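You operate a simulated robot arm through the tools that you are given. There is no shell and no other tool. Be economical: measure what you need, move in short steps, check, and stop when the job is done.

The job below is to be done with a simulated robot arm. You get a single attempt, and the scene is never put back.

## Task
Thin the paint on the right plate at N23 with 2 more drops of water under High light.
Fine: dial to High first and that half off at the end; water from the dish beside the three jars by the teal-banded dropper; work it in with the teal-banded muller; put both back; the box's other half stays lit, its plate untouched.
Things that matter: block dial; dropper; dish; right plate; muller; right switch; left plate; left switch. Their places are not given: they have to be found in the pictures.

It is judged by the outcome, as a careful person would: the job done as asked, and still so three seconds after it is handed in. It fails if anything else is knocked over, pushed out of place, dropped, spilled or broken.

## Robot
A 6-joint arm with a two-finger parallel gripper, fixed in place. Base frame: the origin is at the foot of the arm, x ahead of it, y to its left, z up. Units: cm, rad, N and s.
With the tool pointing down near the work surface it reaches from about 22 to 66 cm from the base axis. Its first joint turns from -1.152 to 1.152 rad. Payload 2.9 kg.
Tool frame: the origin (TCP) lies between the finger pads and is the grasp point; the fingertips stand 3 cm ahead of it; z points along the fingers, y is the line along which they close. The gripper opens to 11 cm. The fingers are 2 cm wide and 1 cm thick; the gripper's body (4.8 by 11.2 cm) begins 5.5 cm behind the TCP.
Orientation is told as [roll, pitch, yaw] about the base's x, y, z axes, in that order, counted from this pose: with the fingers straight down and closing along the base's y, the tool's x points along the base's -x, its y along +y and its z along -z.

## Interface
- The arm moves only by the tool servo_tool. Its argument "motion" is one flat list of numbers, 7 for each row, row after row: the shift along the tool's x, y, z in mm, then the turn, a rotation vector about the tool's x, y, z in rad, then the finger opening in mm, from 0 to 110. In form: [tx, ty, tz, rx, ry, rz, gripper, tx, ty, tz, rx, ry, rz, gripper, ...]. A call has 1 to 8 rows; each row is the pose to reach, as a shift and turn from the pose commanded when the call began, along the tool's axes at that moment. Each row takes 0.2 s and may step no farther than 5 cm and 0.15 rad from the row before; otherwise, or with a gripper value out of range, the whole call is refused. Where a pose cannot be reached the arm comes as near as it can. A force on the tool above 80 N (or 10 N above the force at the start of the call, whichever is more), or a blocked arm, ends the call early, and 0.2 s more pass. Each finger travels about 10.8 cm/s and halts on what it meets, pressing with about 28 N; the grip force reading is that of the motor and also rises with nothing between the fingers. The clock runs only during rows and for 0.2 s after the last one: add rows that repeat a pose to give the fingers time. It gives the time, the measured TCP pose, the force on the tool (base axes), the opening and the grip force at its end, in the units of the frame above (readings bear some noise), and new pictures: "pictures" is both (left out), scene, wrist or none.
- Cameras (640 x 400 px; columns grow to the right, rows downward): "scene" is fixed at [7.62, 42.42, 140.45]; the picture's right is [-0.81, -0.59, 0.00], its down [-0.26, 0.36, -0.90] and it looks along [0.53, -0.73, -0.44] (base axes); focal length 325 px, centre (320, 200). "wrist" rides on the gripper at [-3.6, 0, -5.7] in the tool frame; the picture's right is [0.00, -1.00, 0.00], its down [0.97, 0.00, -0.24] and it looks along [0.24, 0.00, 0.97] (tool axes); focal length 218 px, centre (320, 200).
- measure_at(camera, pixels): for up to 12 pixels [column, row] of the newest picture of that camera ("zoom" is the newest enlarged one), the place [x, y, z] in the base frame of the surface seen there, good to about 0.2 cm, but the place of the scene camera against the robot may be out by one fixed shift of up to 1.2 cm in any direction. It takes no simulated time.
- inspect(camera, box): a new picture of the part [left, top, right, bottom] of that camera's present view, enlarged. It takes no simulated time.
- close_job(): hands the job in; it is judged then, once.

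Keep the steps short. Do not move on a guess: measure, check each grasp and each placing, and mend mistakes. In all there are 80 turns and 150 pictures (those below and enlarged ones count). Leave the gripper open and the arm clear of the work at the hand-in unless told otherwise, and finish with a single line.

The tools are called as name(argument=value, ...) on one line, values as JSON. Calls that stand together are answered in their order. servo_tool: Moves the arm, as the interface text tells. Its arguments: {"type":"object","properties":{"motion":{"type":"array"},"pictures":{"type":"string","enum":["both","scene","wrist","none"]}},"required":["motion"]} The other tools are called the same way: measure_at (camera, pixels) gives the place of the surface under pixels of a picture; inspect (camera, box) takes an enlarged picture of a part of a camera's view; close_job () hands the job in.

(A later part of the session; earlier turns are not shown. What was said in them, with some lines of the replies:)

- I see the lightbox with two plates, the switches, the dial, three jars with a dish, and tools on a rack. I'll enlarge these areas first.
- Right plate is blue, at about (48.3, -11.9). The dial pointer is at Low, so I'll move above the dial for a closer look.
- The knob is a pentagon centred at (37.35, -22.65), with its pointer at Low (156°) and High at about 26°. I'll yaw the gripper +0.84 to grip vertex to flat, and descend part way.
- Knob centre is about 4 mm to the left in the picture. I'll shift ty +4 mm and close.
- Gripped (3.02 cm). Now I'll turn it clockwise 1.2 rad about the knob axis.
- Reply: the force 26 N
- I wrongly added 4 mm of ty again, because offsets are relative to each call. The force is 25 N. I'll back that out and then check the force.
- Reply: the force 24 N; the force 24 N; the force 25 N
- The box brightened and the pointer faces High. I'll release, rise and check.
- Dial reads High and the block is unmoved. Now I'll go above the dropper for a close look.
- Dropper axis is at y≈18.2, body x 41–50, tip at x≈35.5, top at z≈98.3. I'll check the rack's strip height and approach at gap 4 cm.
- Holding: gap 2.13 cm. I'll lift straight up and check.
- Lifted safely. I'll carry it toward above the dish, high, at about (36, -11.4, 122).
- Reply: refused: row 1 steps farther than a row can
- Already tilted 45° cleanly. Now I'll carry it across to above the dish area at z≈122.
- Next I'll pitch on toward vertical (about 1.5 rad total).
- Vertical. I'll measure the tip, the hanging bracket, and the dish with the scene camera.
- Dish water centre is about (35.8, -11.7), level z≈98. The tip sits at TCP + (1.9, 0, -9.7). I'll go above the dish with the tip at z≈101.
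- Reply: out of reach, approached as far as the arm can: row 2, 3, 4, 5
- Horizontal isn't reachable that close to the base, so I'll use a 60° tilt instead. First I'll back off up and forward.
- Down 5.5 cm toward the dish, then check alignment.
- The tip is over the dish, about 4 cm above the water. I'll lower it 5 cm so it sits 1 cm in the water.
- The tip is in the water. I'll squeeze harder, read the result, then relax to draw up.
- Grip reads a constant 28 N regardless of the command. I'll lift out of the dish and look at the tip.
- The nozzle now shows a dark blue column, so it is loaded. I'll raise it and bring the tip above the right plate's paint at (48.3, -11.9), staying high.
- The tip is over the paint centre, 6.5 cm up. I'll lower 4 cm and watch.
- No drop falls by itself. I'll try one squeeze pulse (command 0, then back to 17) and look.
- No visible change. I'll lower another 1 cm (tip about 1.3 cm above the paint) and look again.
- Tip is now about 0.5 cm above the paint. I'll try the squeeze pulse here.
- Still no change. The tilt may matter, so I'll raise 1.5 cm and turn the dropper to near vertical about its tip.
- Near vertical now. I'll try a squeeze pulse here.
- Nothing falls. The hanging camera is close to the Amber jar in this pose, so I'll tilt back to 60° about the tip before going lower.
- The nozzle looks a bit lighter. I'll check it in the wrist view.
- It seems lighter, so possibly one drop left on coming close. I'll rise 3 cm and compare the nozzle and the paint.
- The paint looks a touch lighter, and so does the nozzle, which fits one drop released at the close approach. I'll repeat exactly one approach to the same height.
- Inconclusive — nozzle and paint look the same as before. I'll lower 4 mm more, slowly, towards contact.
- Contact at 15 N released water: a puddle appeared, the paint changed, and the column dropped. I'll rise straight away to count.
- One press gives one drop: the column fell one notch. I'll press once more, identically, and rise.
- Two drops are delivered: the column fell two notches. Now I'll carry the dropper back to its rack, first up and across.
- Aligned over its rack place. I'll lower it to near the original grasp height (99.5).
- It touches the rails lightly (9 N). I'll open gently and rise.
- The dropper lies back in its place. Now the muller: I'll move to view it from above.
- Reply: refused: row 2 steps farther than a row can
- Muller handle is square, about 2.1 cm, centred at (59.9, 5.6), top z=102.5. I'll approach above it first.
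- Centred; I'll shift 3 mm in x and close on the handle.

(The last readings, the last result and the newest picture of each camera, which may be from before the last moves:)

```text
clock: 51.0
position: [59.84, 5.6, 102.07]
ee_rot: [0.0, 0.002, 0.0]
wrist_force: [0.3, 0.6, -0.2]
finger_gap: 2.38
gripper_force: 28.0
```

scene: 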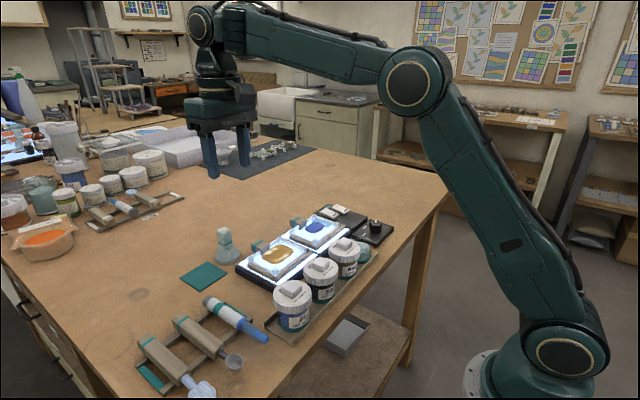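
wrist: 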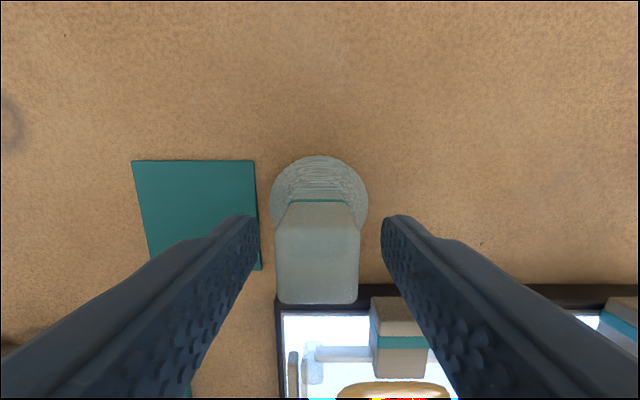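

Gripped (2.38 cm). I'll lift and carry it to above the right plate.

servo_tool(motion=[0, 0, -45, 0, 0, 0, 15, 0, 0, -90, 0, 0, 0, 15, 23, -35, -110, 0, 0, 0, 15, 46, -70, -110, 0, 0, 0, 15, 69, -105, -110, 0, 0, 0, 15, 92, -140, -110, 0, 0, 0, 15, 115, -172, -110, 0, 0, 0, 15])

inspect(camera="scene", box=[270, 150, 390, 260])

```text
clock: 52.6
position: [48.2, -11.67, 113.11]
ee_rot: [-0.001, -0.001, -0.001]
wrist_force: [0.1, -0.1, -1.6]
finger_gap: 2.36
gripper_force: 27.7
```

scene: 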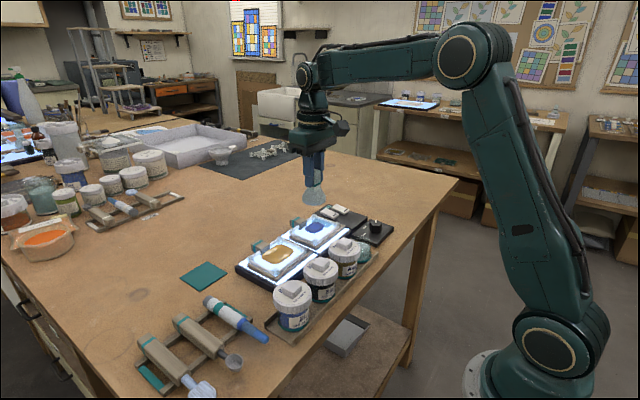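
wrist: 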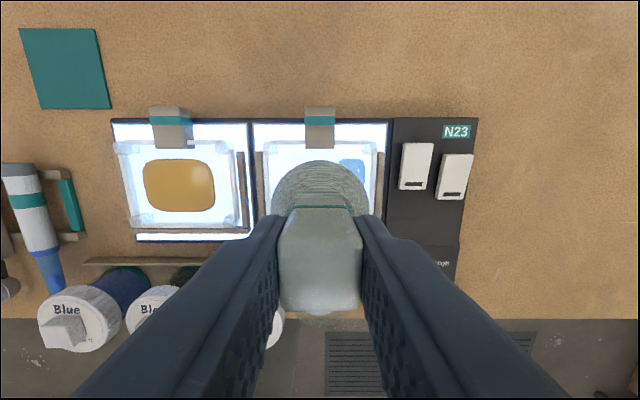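

```text
3.64 times, centred on (330, 205) of scene
```

zoom: 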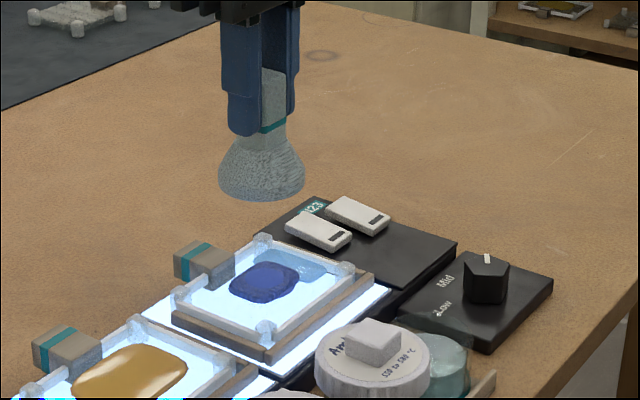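

measure_at(camera="zoom", pixels=[[263, 240], [180, 295], [265, 328], [345, 268], [264, 280], [320, 300], [220, 300], [300, 265], [217, 262], [262, 190], [300, 250], [240, 310]])

measure_at(camera="wrist", pixels=[[268, 160], [374, 160], [320, 145], [350, 165], [260, 190], [378, 190], [355, 175], [265, 212], [375, 212]])

```text
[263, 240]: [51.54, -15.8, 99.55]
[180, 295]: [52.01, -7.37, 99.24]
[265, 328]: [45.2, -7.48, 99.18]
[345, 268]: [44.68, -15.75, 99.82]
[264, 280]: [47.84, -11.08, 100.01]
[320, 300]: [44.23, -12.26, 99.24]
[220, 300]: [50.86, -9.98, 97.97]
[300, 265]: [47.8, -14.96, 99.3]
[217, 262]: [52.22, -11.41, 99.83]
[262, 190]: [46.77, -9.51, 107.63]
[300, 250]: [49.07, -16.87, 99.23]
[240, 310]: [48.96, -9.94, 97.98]
```

```text
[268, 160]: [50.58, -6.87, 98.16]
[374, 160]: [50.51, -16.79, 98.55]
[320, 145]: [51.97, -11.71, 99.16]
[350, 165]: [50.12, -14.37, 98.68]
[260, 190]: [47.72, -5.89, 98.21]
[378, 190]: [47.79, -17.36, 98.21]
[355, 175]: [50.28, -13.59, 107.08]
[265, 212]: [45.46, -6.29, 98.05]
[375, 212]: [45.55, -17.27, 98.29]
```

inspect(camera="wrist", box=[245, 110, 395, 220])

```text
3.64 times, centred on (320, 165) of wrist
```

zoom: 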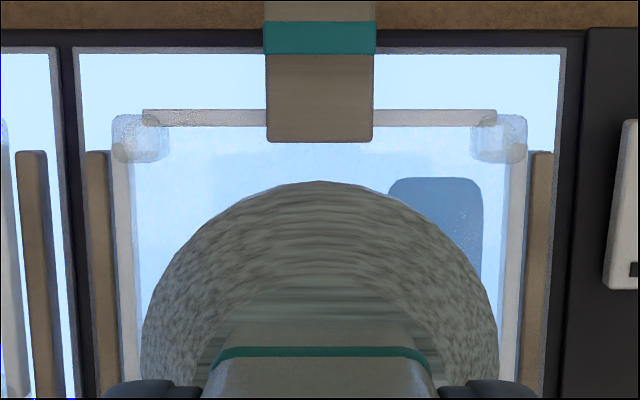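

measure_at(camera="zoom", pixels=[[123, 250], [132, 250], [519, 250], [507, 250], [220, 118], [435, 118], [320, 138], [97, 250], [540, 250], [435, 250], [170, 200], [205, 140]])

```text
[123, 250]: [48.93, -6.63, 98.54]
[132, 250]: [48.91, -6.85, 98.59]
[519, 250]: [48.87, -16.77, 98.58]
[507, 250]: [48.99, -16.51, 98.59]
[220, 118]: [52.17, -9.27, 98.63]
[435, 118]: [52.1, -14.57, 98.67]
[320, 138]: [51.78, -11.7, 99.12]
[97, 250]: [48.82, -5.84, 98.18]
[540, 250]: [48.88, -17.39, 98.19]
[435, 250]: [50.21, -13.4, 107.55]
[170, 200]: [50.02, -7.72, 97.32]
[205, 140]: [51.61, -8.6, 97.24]
```

The wrist view gives the frame interior as x 44.4–51.9, y −16.4 to −6.95, with the plate at z≈97.3. The muller (r≈2.9) fits with ±0.8 and ±1.8 cm of play. I'll lower toward contact at the centre.

servo_tool(motion=[0, 0, 40, 0, 0, 0, 15, 0, 0, 75, 0, 0, 0, 15, 0, 0, 82, 0, 0, 0, 15], pictures="scene")

inspect(camera="scene", box=[280, 180, 360, 260])

```text
clock: 53.4
position: [48.42, -11.43, 104.58]
ee_rot: [-0.001, -0.001, -0.002]
wrist_force: [3.0, -0.4, 6.0]
finger_gap: 2.38
gripper_force: 18.0
```

scene: 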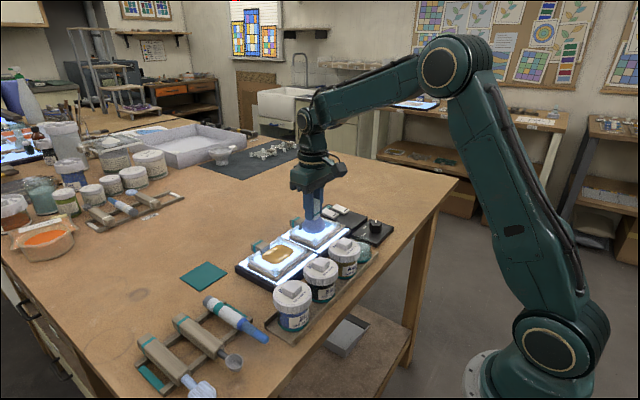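

```text
5.00 times, centred on (320, 220) of scene
```

zoom: 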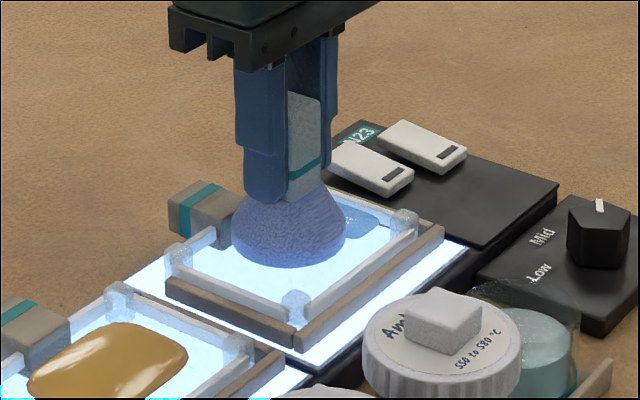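

Contact at 6 N. I'll work the muller around in a loop inside the frame.

servo_tool(motion=[3, 0, 0.5, 0, 0, 0, 15, 4, 7, 0.5, 0, 0, 0, 15, 0, 10, 0.5, 0, 0, 0, 15, -4, 7, 0.5, 0, 0, 0, 15, -5, -3, 0.5, 0, 0, 0, 15, -4, -11, 0.5, 0, 0, 0, 15, 0, -15, 0.5, 0, 0, 0, 15, 4, -10, 0.5, 0, 0, 0, 15], pictures="none")

inspect(camera="scene", box=[280, 180, 360, 260])

```text
clock: 55.2
position: [48.26, -12.59, 104.86]
ee_rot: [0.0, -0.001, 0.0]
wrist_force: [-0.6, -0.2, -2.2]
finger_gap: 2.35
gripper_force: 27.8
```

```text
5.00 times, centred on (320, 220) of scene
```

zoom: 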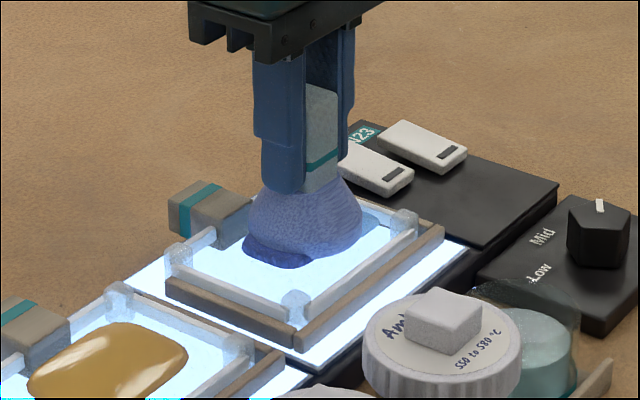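

It's no longer touching (force −2 N). I'll re-centre and press 4 mm lower.

servo_tool(motion=[-4, 8, 2, 0, 0, 0, 15, -4, 8, 4, 0, 0, 0, 15, -4, 8, 4, 0, 0, 0, 15], pictures="none")

```text
clock: 56.0
position: [48.54, -11.74, 104.56]
ee_rot: [-0.002, -0.003, -0.001]
wrist_force: [-6.7, 1.8, 23.3]
finger_gap: 2.38
gripper_force: 27.8
```

Pressing at 23 N. I'll ease 1.5 mm and do two loops.

servo_tool(motion=[5, 0, -1.5, 0, 0, 0, 15, 7, 7, -1.5, 0, 0, 0, 15, 3, 11, -1.5, 0, 0, 0, 15, -1, 7, -1.5, 0, 0, 0, 15, -2, -3, -1.5, 0, 0, 0, 15, -1, -10, -1.5, 0, 0, 0, 15, 3, -15, -1.5, 0, 0, 0, 15, 7, -8, -1.5, 0, 0, 0, 15], pictures="none")

inspect(camera="scene", box=[280, 180, 360, 260])

```text
clock: 57.8
position: [47.86, -12.53, 104.63]
ee_rot: [0.0, 0.001, -0.004]
wrist_force: [0.5, -3.6, 8.0]
finger_gap: 2.34
gripper_force: 28.3
```

```text
5.00 times, centred on (320, 220) of scene
```

zoom: 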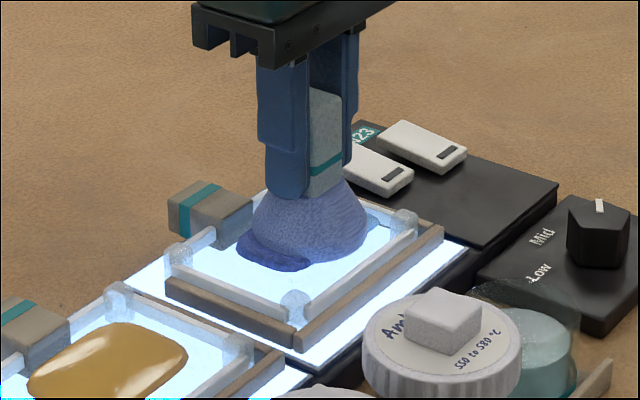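

Contact 8 N; two more loops.

servo_tool(motion=[1, 8, 0.5, 0, 0, 0, 15, 0, 15, 0.5, 0, 0, 0, 15, -4, 19, 0.5, 0, 0, 0, 15, -8, 15, 0.5, 0, 0, 0, 15, -9, 5, 0.5, 0, 0, 0, 15, -8, -2, 0.5, 0, 0, 0, 15, -4, -7, 0.5, 0, 0, 0, 15, 0, 0, 0.5, 0, 0, 0, 15], pictures="none")

servo_tool(motion=[1, 8, 0, 0, 0, 0, 15, 0, 15, 0, 0, 0, 0, 15, -4, 19, 0, 0, 0, 0, 15, -8, 15, 0, 0, 0, 0, 15, -9, 5, 0, 0, 0, 0, 15, -8, -2, 0, 0, 0, 0, 15, -4, -7, 0, 0, 0, 0, 15, 0, 0, 0, 0, 0, 0, 15], pictures="none")

inspect(camera="scene", box=[280, 180, 360, 260])

```text
clock: 59.6
position: [47.87, -12.55, 104.61]
ee_rot: [-0.001, -0.001, -0.004]
wrist_force: [2.4, -5.1, 11.5]
finger_gap: 2.39
gripper_force: 28.1
```

```text
clock: 61.4
position: [47.86, -12.68, 104.6]
ee_rot: [0.0, 0.001, -0.005]
wrist_force: [1.2, -4.2, 10.8]
finger_gap: 2.39
gripper_force: 28.1
```

```text
5.00 times, centred on (320, 220) of scene
```

zoom: 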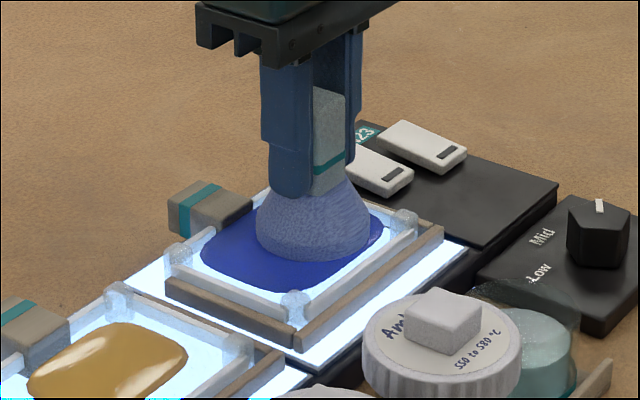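

The paint is now a smooth, wide, thinned pool. I'll lift the muller and check.

servo_tool(motion=[-4, 8, -20, 0, 0, 0, 15, -4, 8, -60, 0, 0, 0, 15, -4, 8, -90, 0, 0, 0, 15])

inspect(camera="scene", box=[280, 160, 380, 260])

```text
clock: 62.2
position: [48.34, -11.72, 113.68]
ee_rot: [0.0, 0.005, 0.0]
wrist_force: [-0.5, 0.0, -1.4]
finger_gap: 2.38
gripper_force: 28.2
```

scene: 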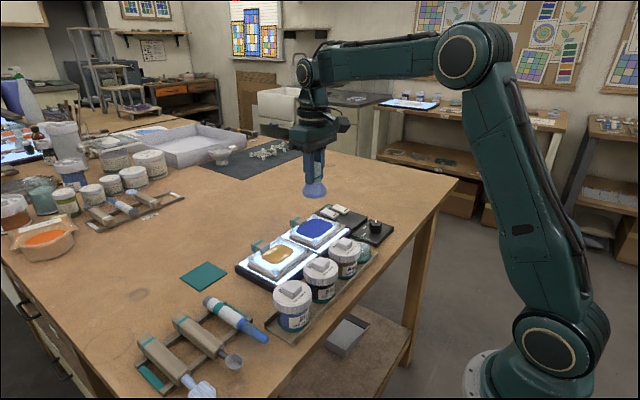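
wrist: 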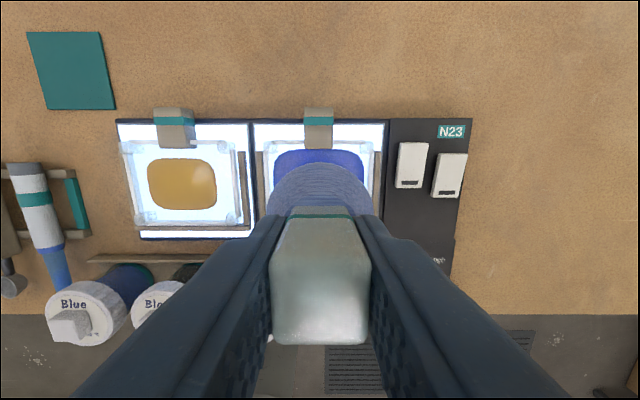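

```text
4.00 times, centred on (330, 210) of scene
```

zoom: 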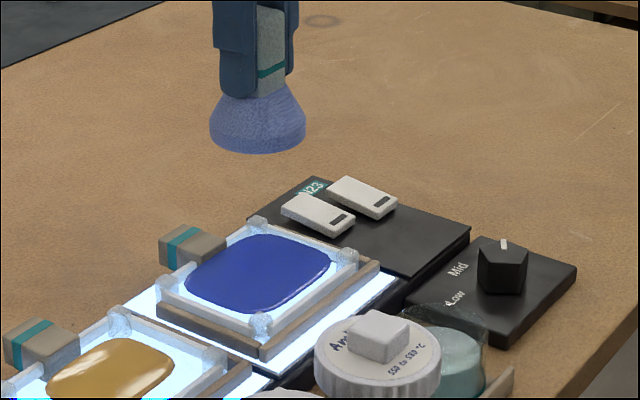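

measure_at(camera="wrist", pixels=[[320, 230], [320, 270], [320, 300], [290, 270], [350, 270], [320, 335]])

inspect(camera="scene", box=[290, 120, 350, 210])

```text
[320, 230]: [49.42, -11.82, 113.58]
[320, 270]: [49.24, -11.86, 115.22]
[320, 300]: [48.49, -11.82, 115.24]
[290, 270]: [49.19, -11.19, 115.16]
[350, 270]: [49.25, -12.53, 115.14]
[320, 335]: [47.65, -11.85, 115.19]
```

```text
4.44 times, centred on (320, 165) of scene
```

zoom: 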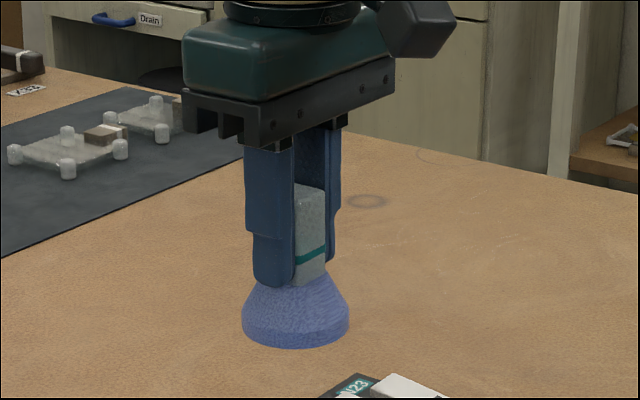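

It's level, but the handle has slid 1.1 cm up in the grip, so I'll set it down at TCP z≈101. Carrying it back to its spot.

servo_tool(motion=[-23, 35, 0, 0, 0, 0, 15, -46, 70, 0, 0, 0, 0, 15, -69, 105, 0, 0, 0, 0, 15, -92, 140, 0, 0, 0, 0, 15, -115, 174, 0, 0, 0, 0, 15, -115, 174, 40, 0, 0, 0, 15, -115, 174, 80, 0, 0, 0, 15, -115, 174, 105, 0, 0, 0, 15])

```text
clock: 64.0
position: [59.69, 5.82, 103.07]
ee_rot: [0.0, -0.001, 0.001]
wrist_force: [-0.7, -0.6, -1.5]
finger_gap: 2.36
gripper_force: 28.1
```

scene: 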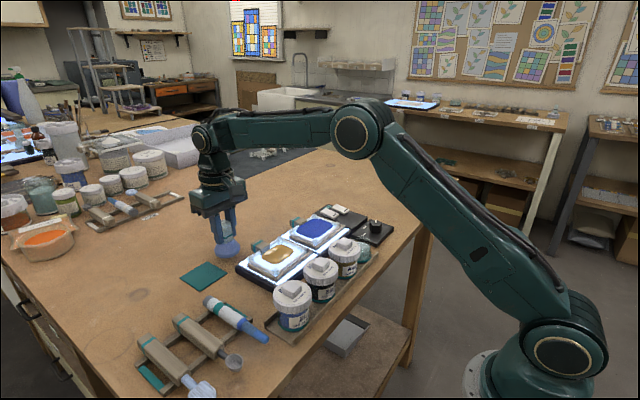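
wrist: 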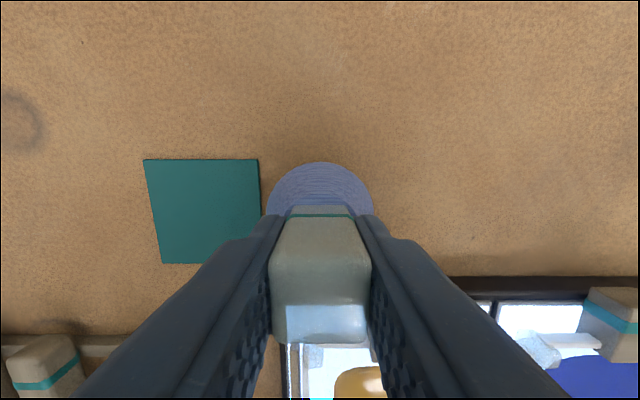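

servo_tool(motion=[-2, -1, 10, 0, 0, 0, 15, -2, -1, 17, 0, 0, 0, 15, -2, -1, 20, 0, 0, 0, 15], pictures="none")

inspect(camera="scene", box=[180, 210, 280, 290])

```text
clock: 64.8
position: [59.88, 5.57, 100.95]
ee_rot: [-0.001, -0.001, 0.0]
wrist_force: [-0.4, -1.1, 1.1]
finger_gap: 2.37
gripper_force: 27.7
```

```text
5.00 times, centred on (230, 250) of scene
```

zoom: 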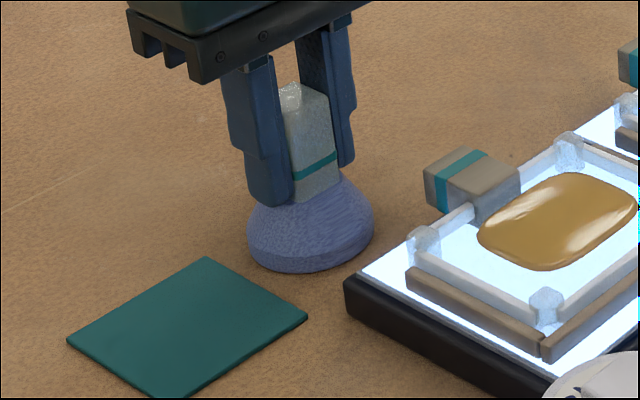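

Resting on the table at its spot (force +1). I'll release and rise.

servo_tool(motion=[0, 0, 0, 0, 0, 0, 28, 0, 0, 0, 0, 0, 0, 40, 0, 0, 0, 0, 0, 0, 55, 0, 0, -40, 0, 0, 0, 55, 0, 0, -85, 0, 0, 0, 55, 0, 0, -130, 0, 0, 0, 55])

inspect(camera="scene", box=[180, 210, 280, 290])

```text
clock: 66.2
position: [59.98, 5.73, 113.92]
ee_rot: [0.0, 0.001, 0.001]
wrist_force: [-0.5, 0.1, 0.1]
finger_gap: 5.5
gripper_force: 0.0
```

scene: 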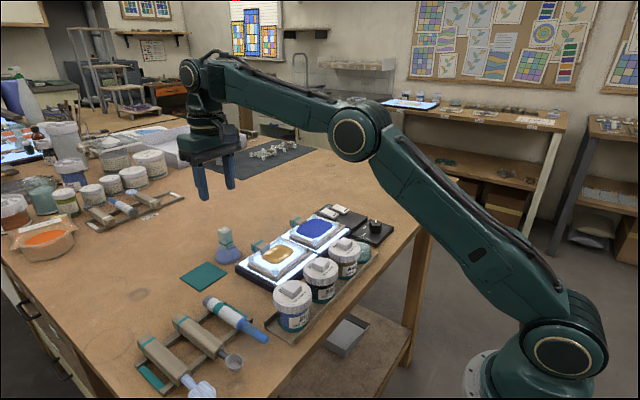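
wrist: 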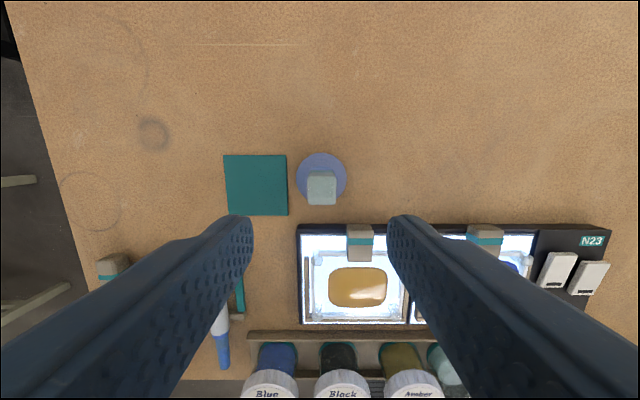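

```text
5.00 times, centred on (230, 250) of scene
```

zoom: 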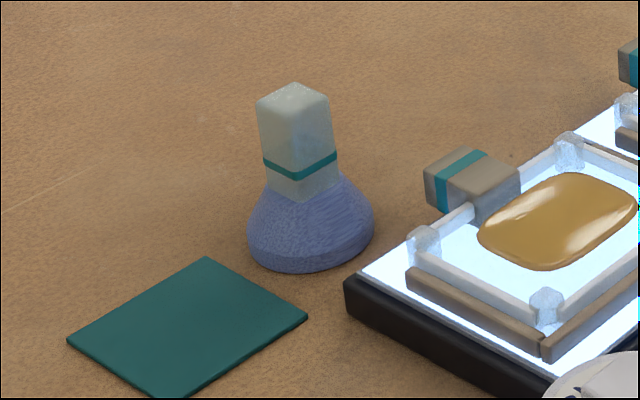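

Muller is back and upright. Next is the right switch: I'll move above it with the fingers closed.

servo_tool(motion=[13, -43, 0, 0, 0, 0, 40, 26, -86, 0, 0, 0, 0, 20, 40, -129, 0, 0, 0, 0, 0, 53, -172, 0, 0, 0, 0, 0, 67, -215, 0, 0, 0, 0, 0, 80, -258, 0, 0, 0, 0, 0, 94, -302, 0, 0, 0, 0, 0])

inspect(camera="wrist", box=[180, 150, 380, 290])

```text
clock: 67.8
position: [50.53, -24.66, 114.2]
ee_rot: [0.0, 0.002, 0.0]
wrist_force: [0.2, -0.4, 0.2]
finger_gap: 0.01
gripper_force: 28.4
```

scene: 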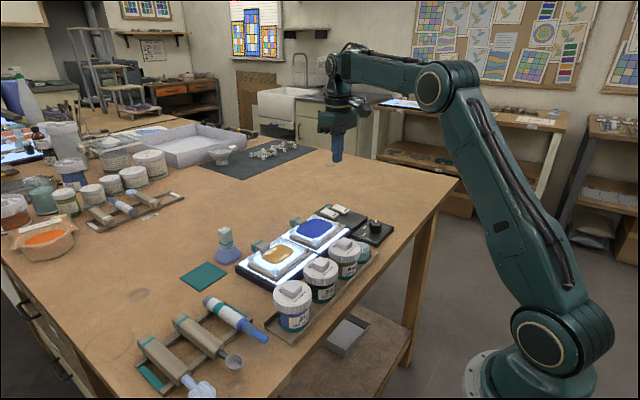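
wrist: 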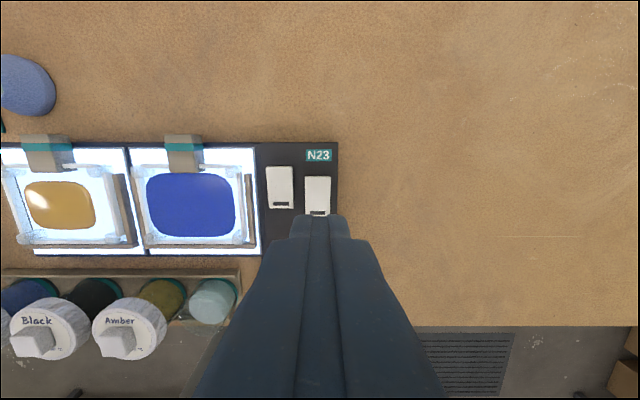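

```text
2.86 times, centred on (280, 220) of wrist
```

zoom: 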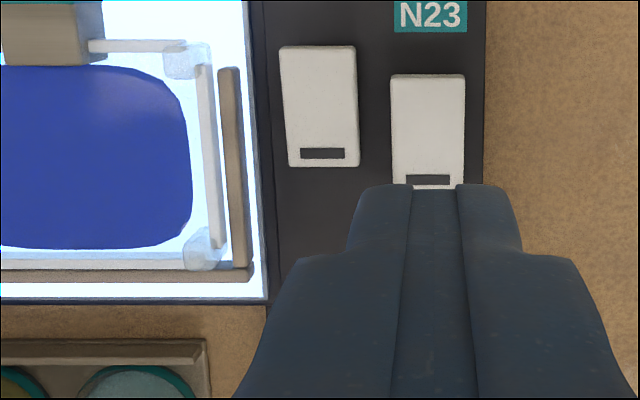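

measure_at(camera="zoom", pixels=[[428, 80], [428, 100], [428, 130], [428, 172], [394, 120], [461, 120], [318, 52], [318, 140], [356, 120]])

inspect(camera="scene", box=[310, 195, 380, 245])

```text
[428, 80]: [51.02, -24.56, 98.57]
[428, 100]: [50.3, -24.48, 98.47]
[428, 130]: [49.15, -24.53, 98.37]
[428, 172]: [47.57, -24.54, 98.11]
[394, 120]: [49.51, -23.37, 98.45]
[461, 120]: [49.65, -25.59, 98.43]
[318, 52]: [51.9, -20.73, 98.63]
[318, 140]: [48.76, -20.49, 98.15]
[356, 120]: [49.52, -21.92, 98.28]
```

```text
8.00 times, centred on (345, 220) of scene
5 turns are left
```

zoom: 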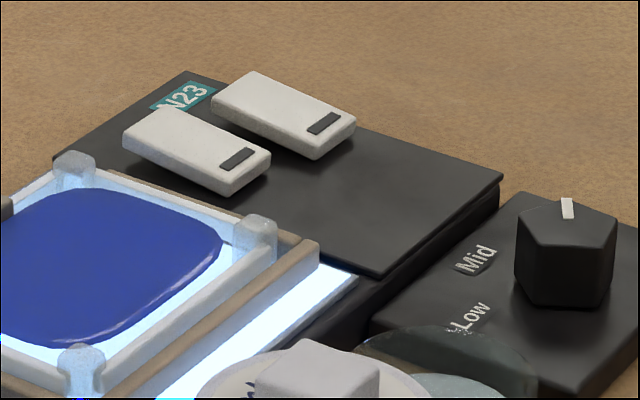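

The rocker's far end (x≈50.5) stands high. I'll press it down there and rise, in one call.

servo_tool(motion=[1, 1, 50, 0, 0, 0, 0, 1, 1, 100, 0, 0, 0, 0, 1, 1, 124, 0, 0, 0, 0, 1, 1, 131, 0, 0, 0, 0, 1, 1, 136, 0, 0, 0, 0, 1, 1, 136, 0, 0, 0, 0, 1, 1, 100, 0, 0, 0, 0, 1, 1, 55, 0, 0, 0, 0])

inspect(camera="scene", box=[230, 185, 390, 285])

```text
clock: 69.6
position: [50.76, -24.41, 108.33]
ee_rot: [0.0, 0.0, 0.001]
wrist_force: [-0.3, 0.1, -0.7]
finger_gap: 0.02
gripper_force: 27.7
```

scene: 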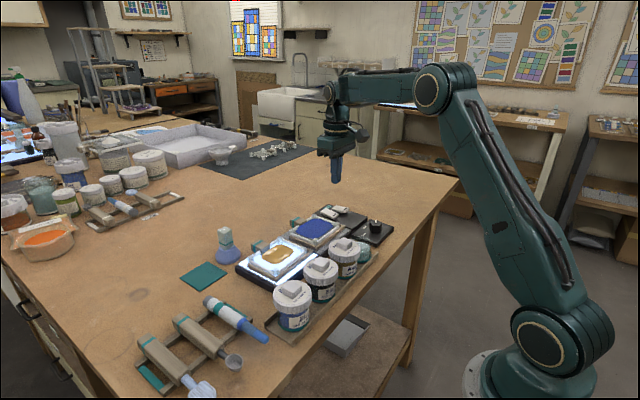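
wrist: 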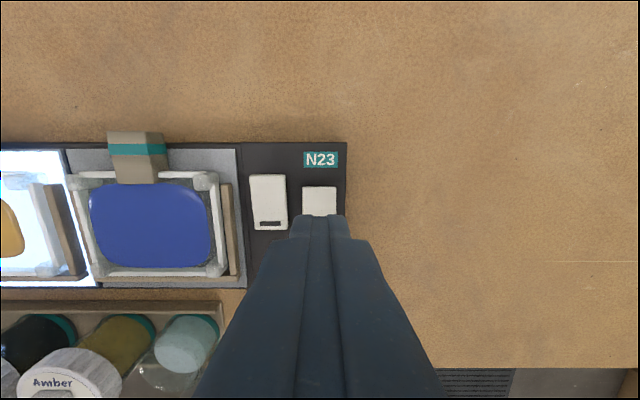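

```text
4.00 times, centred on (310, 235) of scene
4 turns are left
```

zoom: 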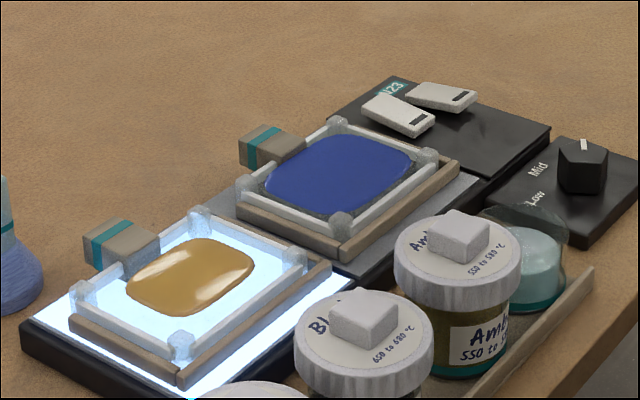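

The right half is off, the left half is still lit, and the dial is at High. I'll rise clear and open the gripper.

servo_tool(motion=[0, 0, -45, 0, 0, 0, 0, 0, 0, -90, 0, 0, 0, 40, 0, 0, -130, 0, 0, 0, 80, 0, 0, -150, 0, 0, 0, 110, 0, 0, -150, 0, 0, 0, 110], pictures="scene")

```text
clock: 70.8
position: [50.59, -24.57, 123.57]
ee_rot: [0.0, 0.0, -0.001]
wrist_force: [-0.1, 0.2, 0.4]
finger_gap: 10.99
gripper_force: 0.0
3 turns are left
```

scene: 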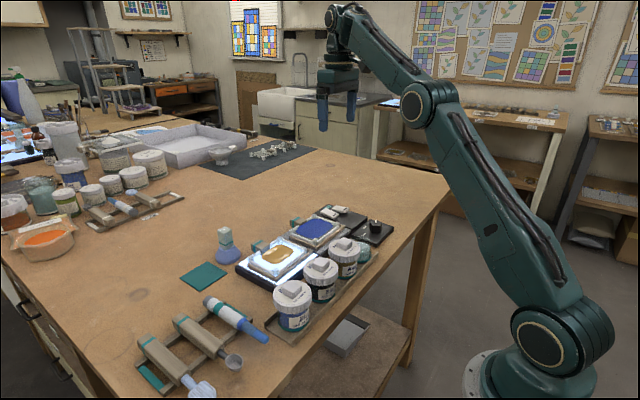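

Everything is in place and the arm is clear with the gripper open. I'm handing in.

close_job()

```text
The job is handed in.
```

The right plate's paint at N23 was thinned with 2 drops under High and mulled smooth, the dropper (still holding some water) and muller are back, and the right half is off with the left half lit and its plate untouched.
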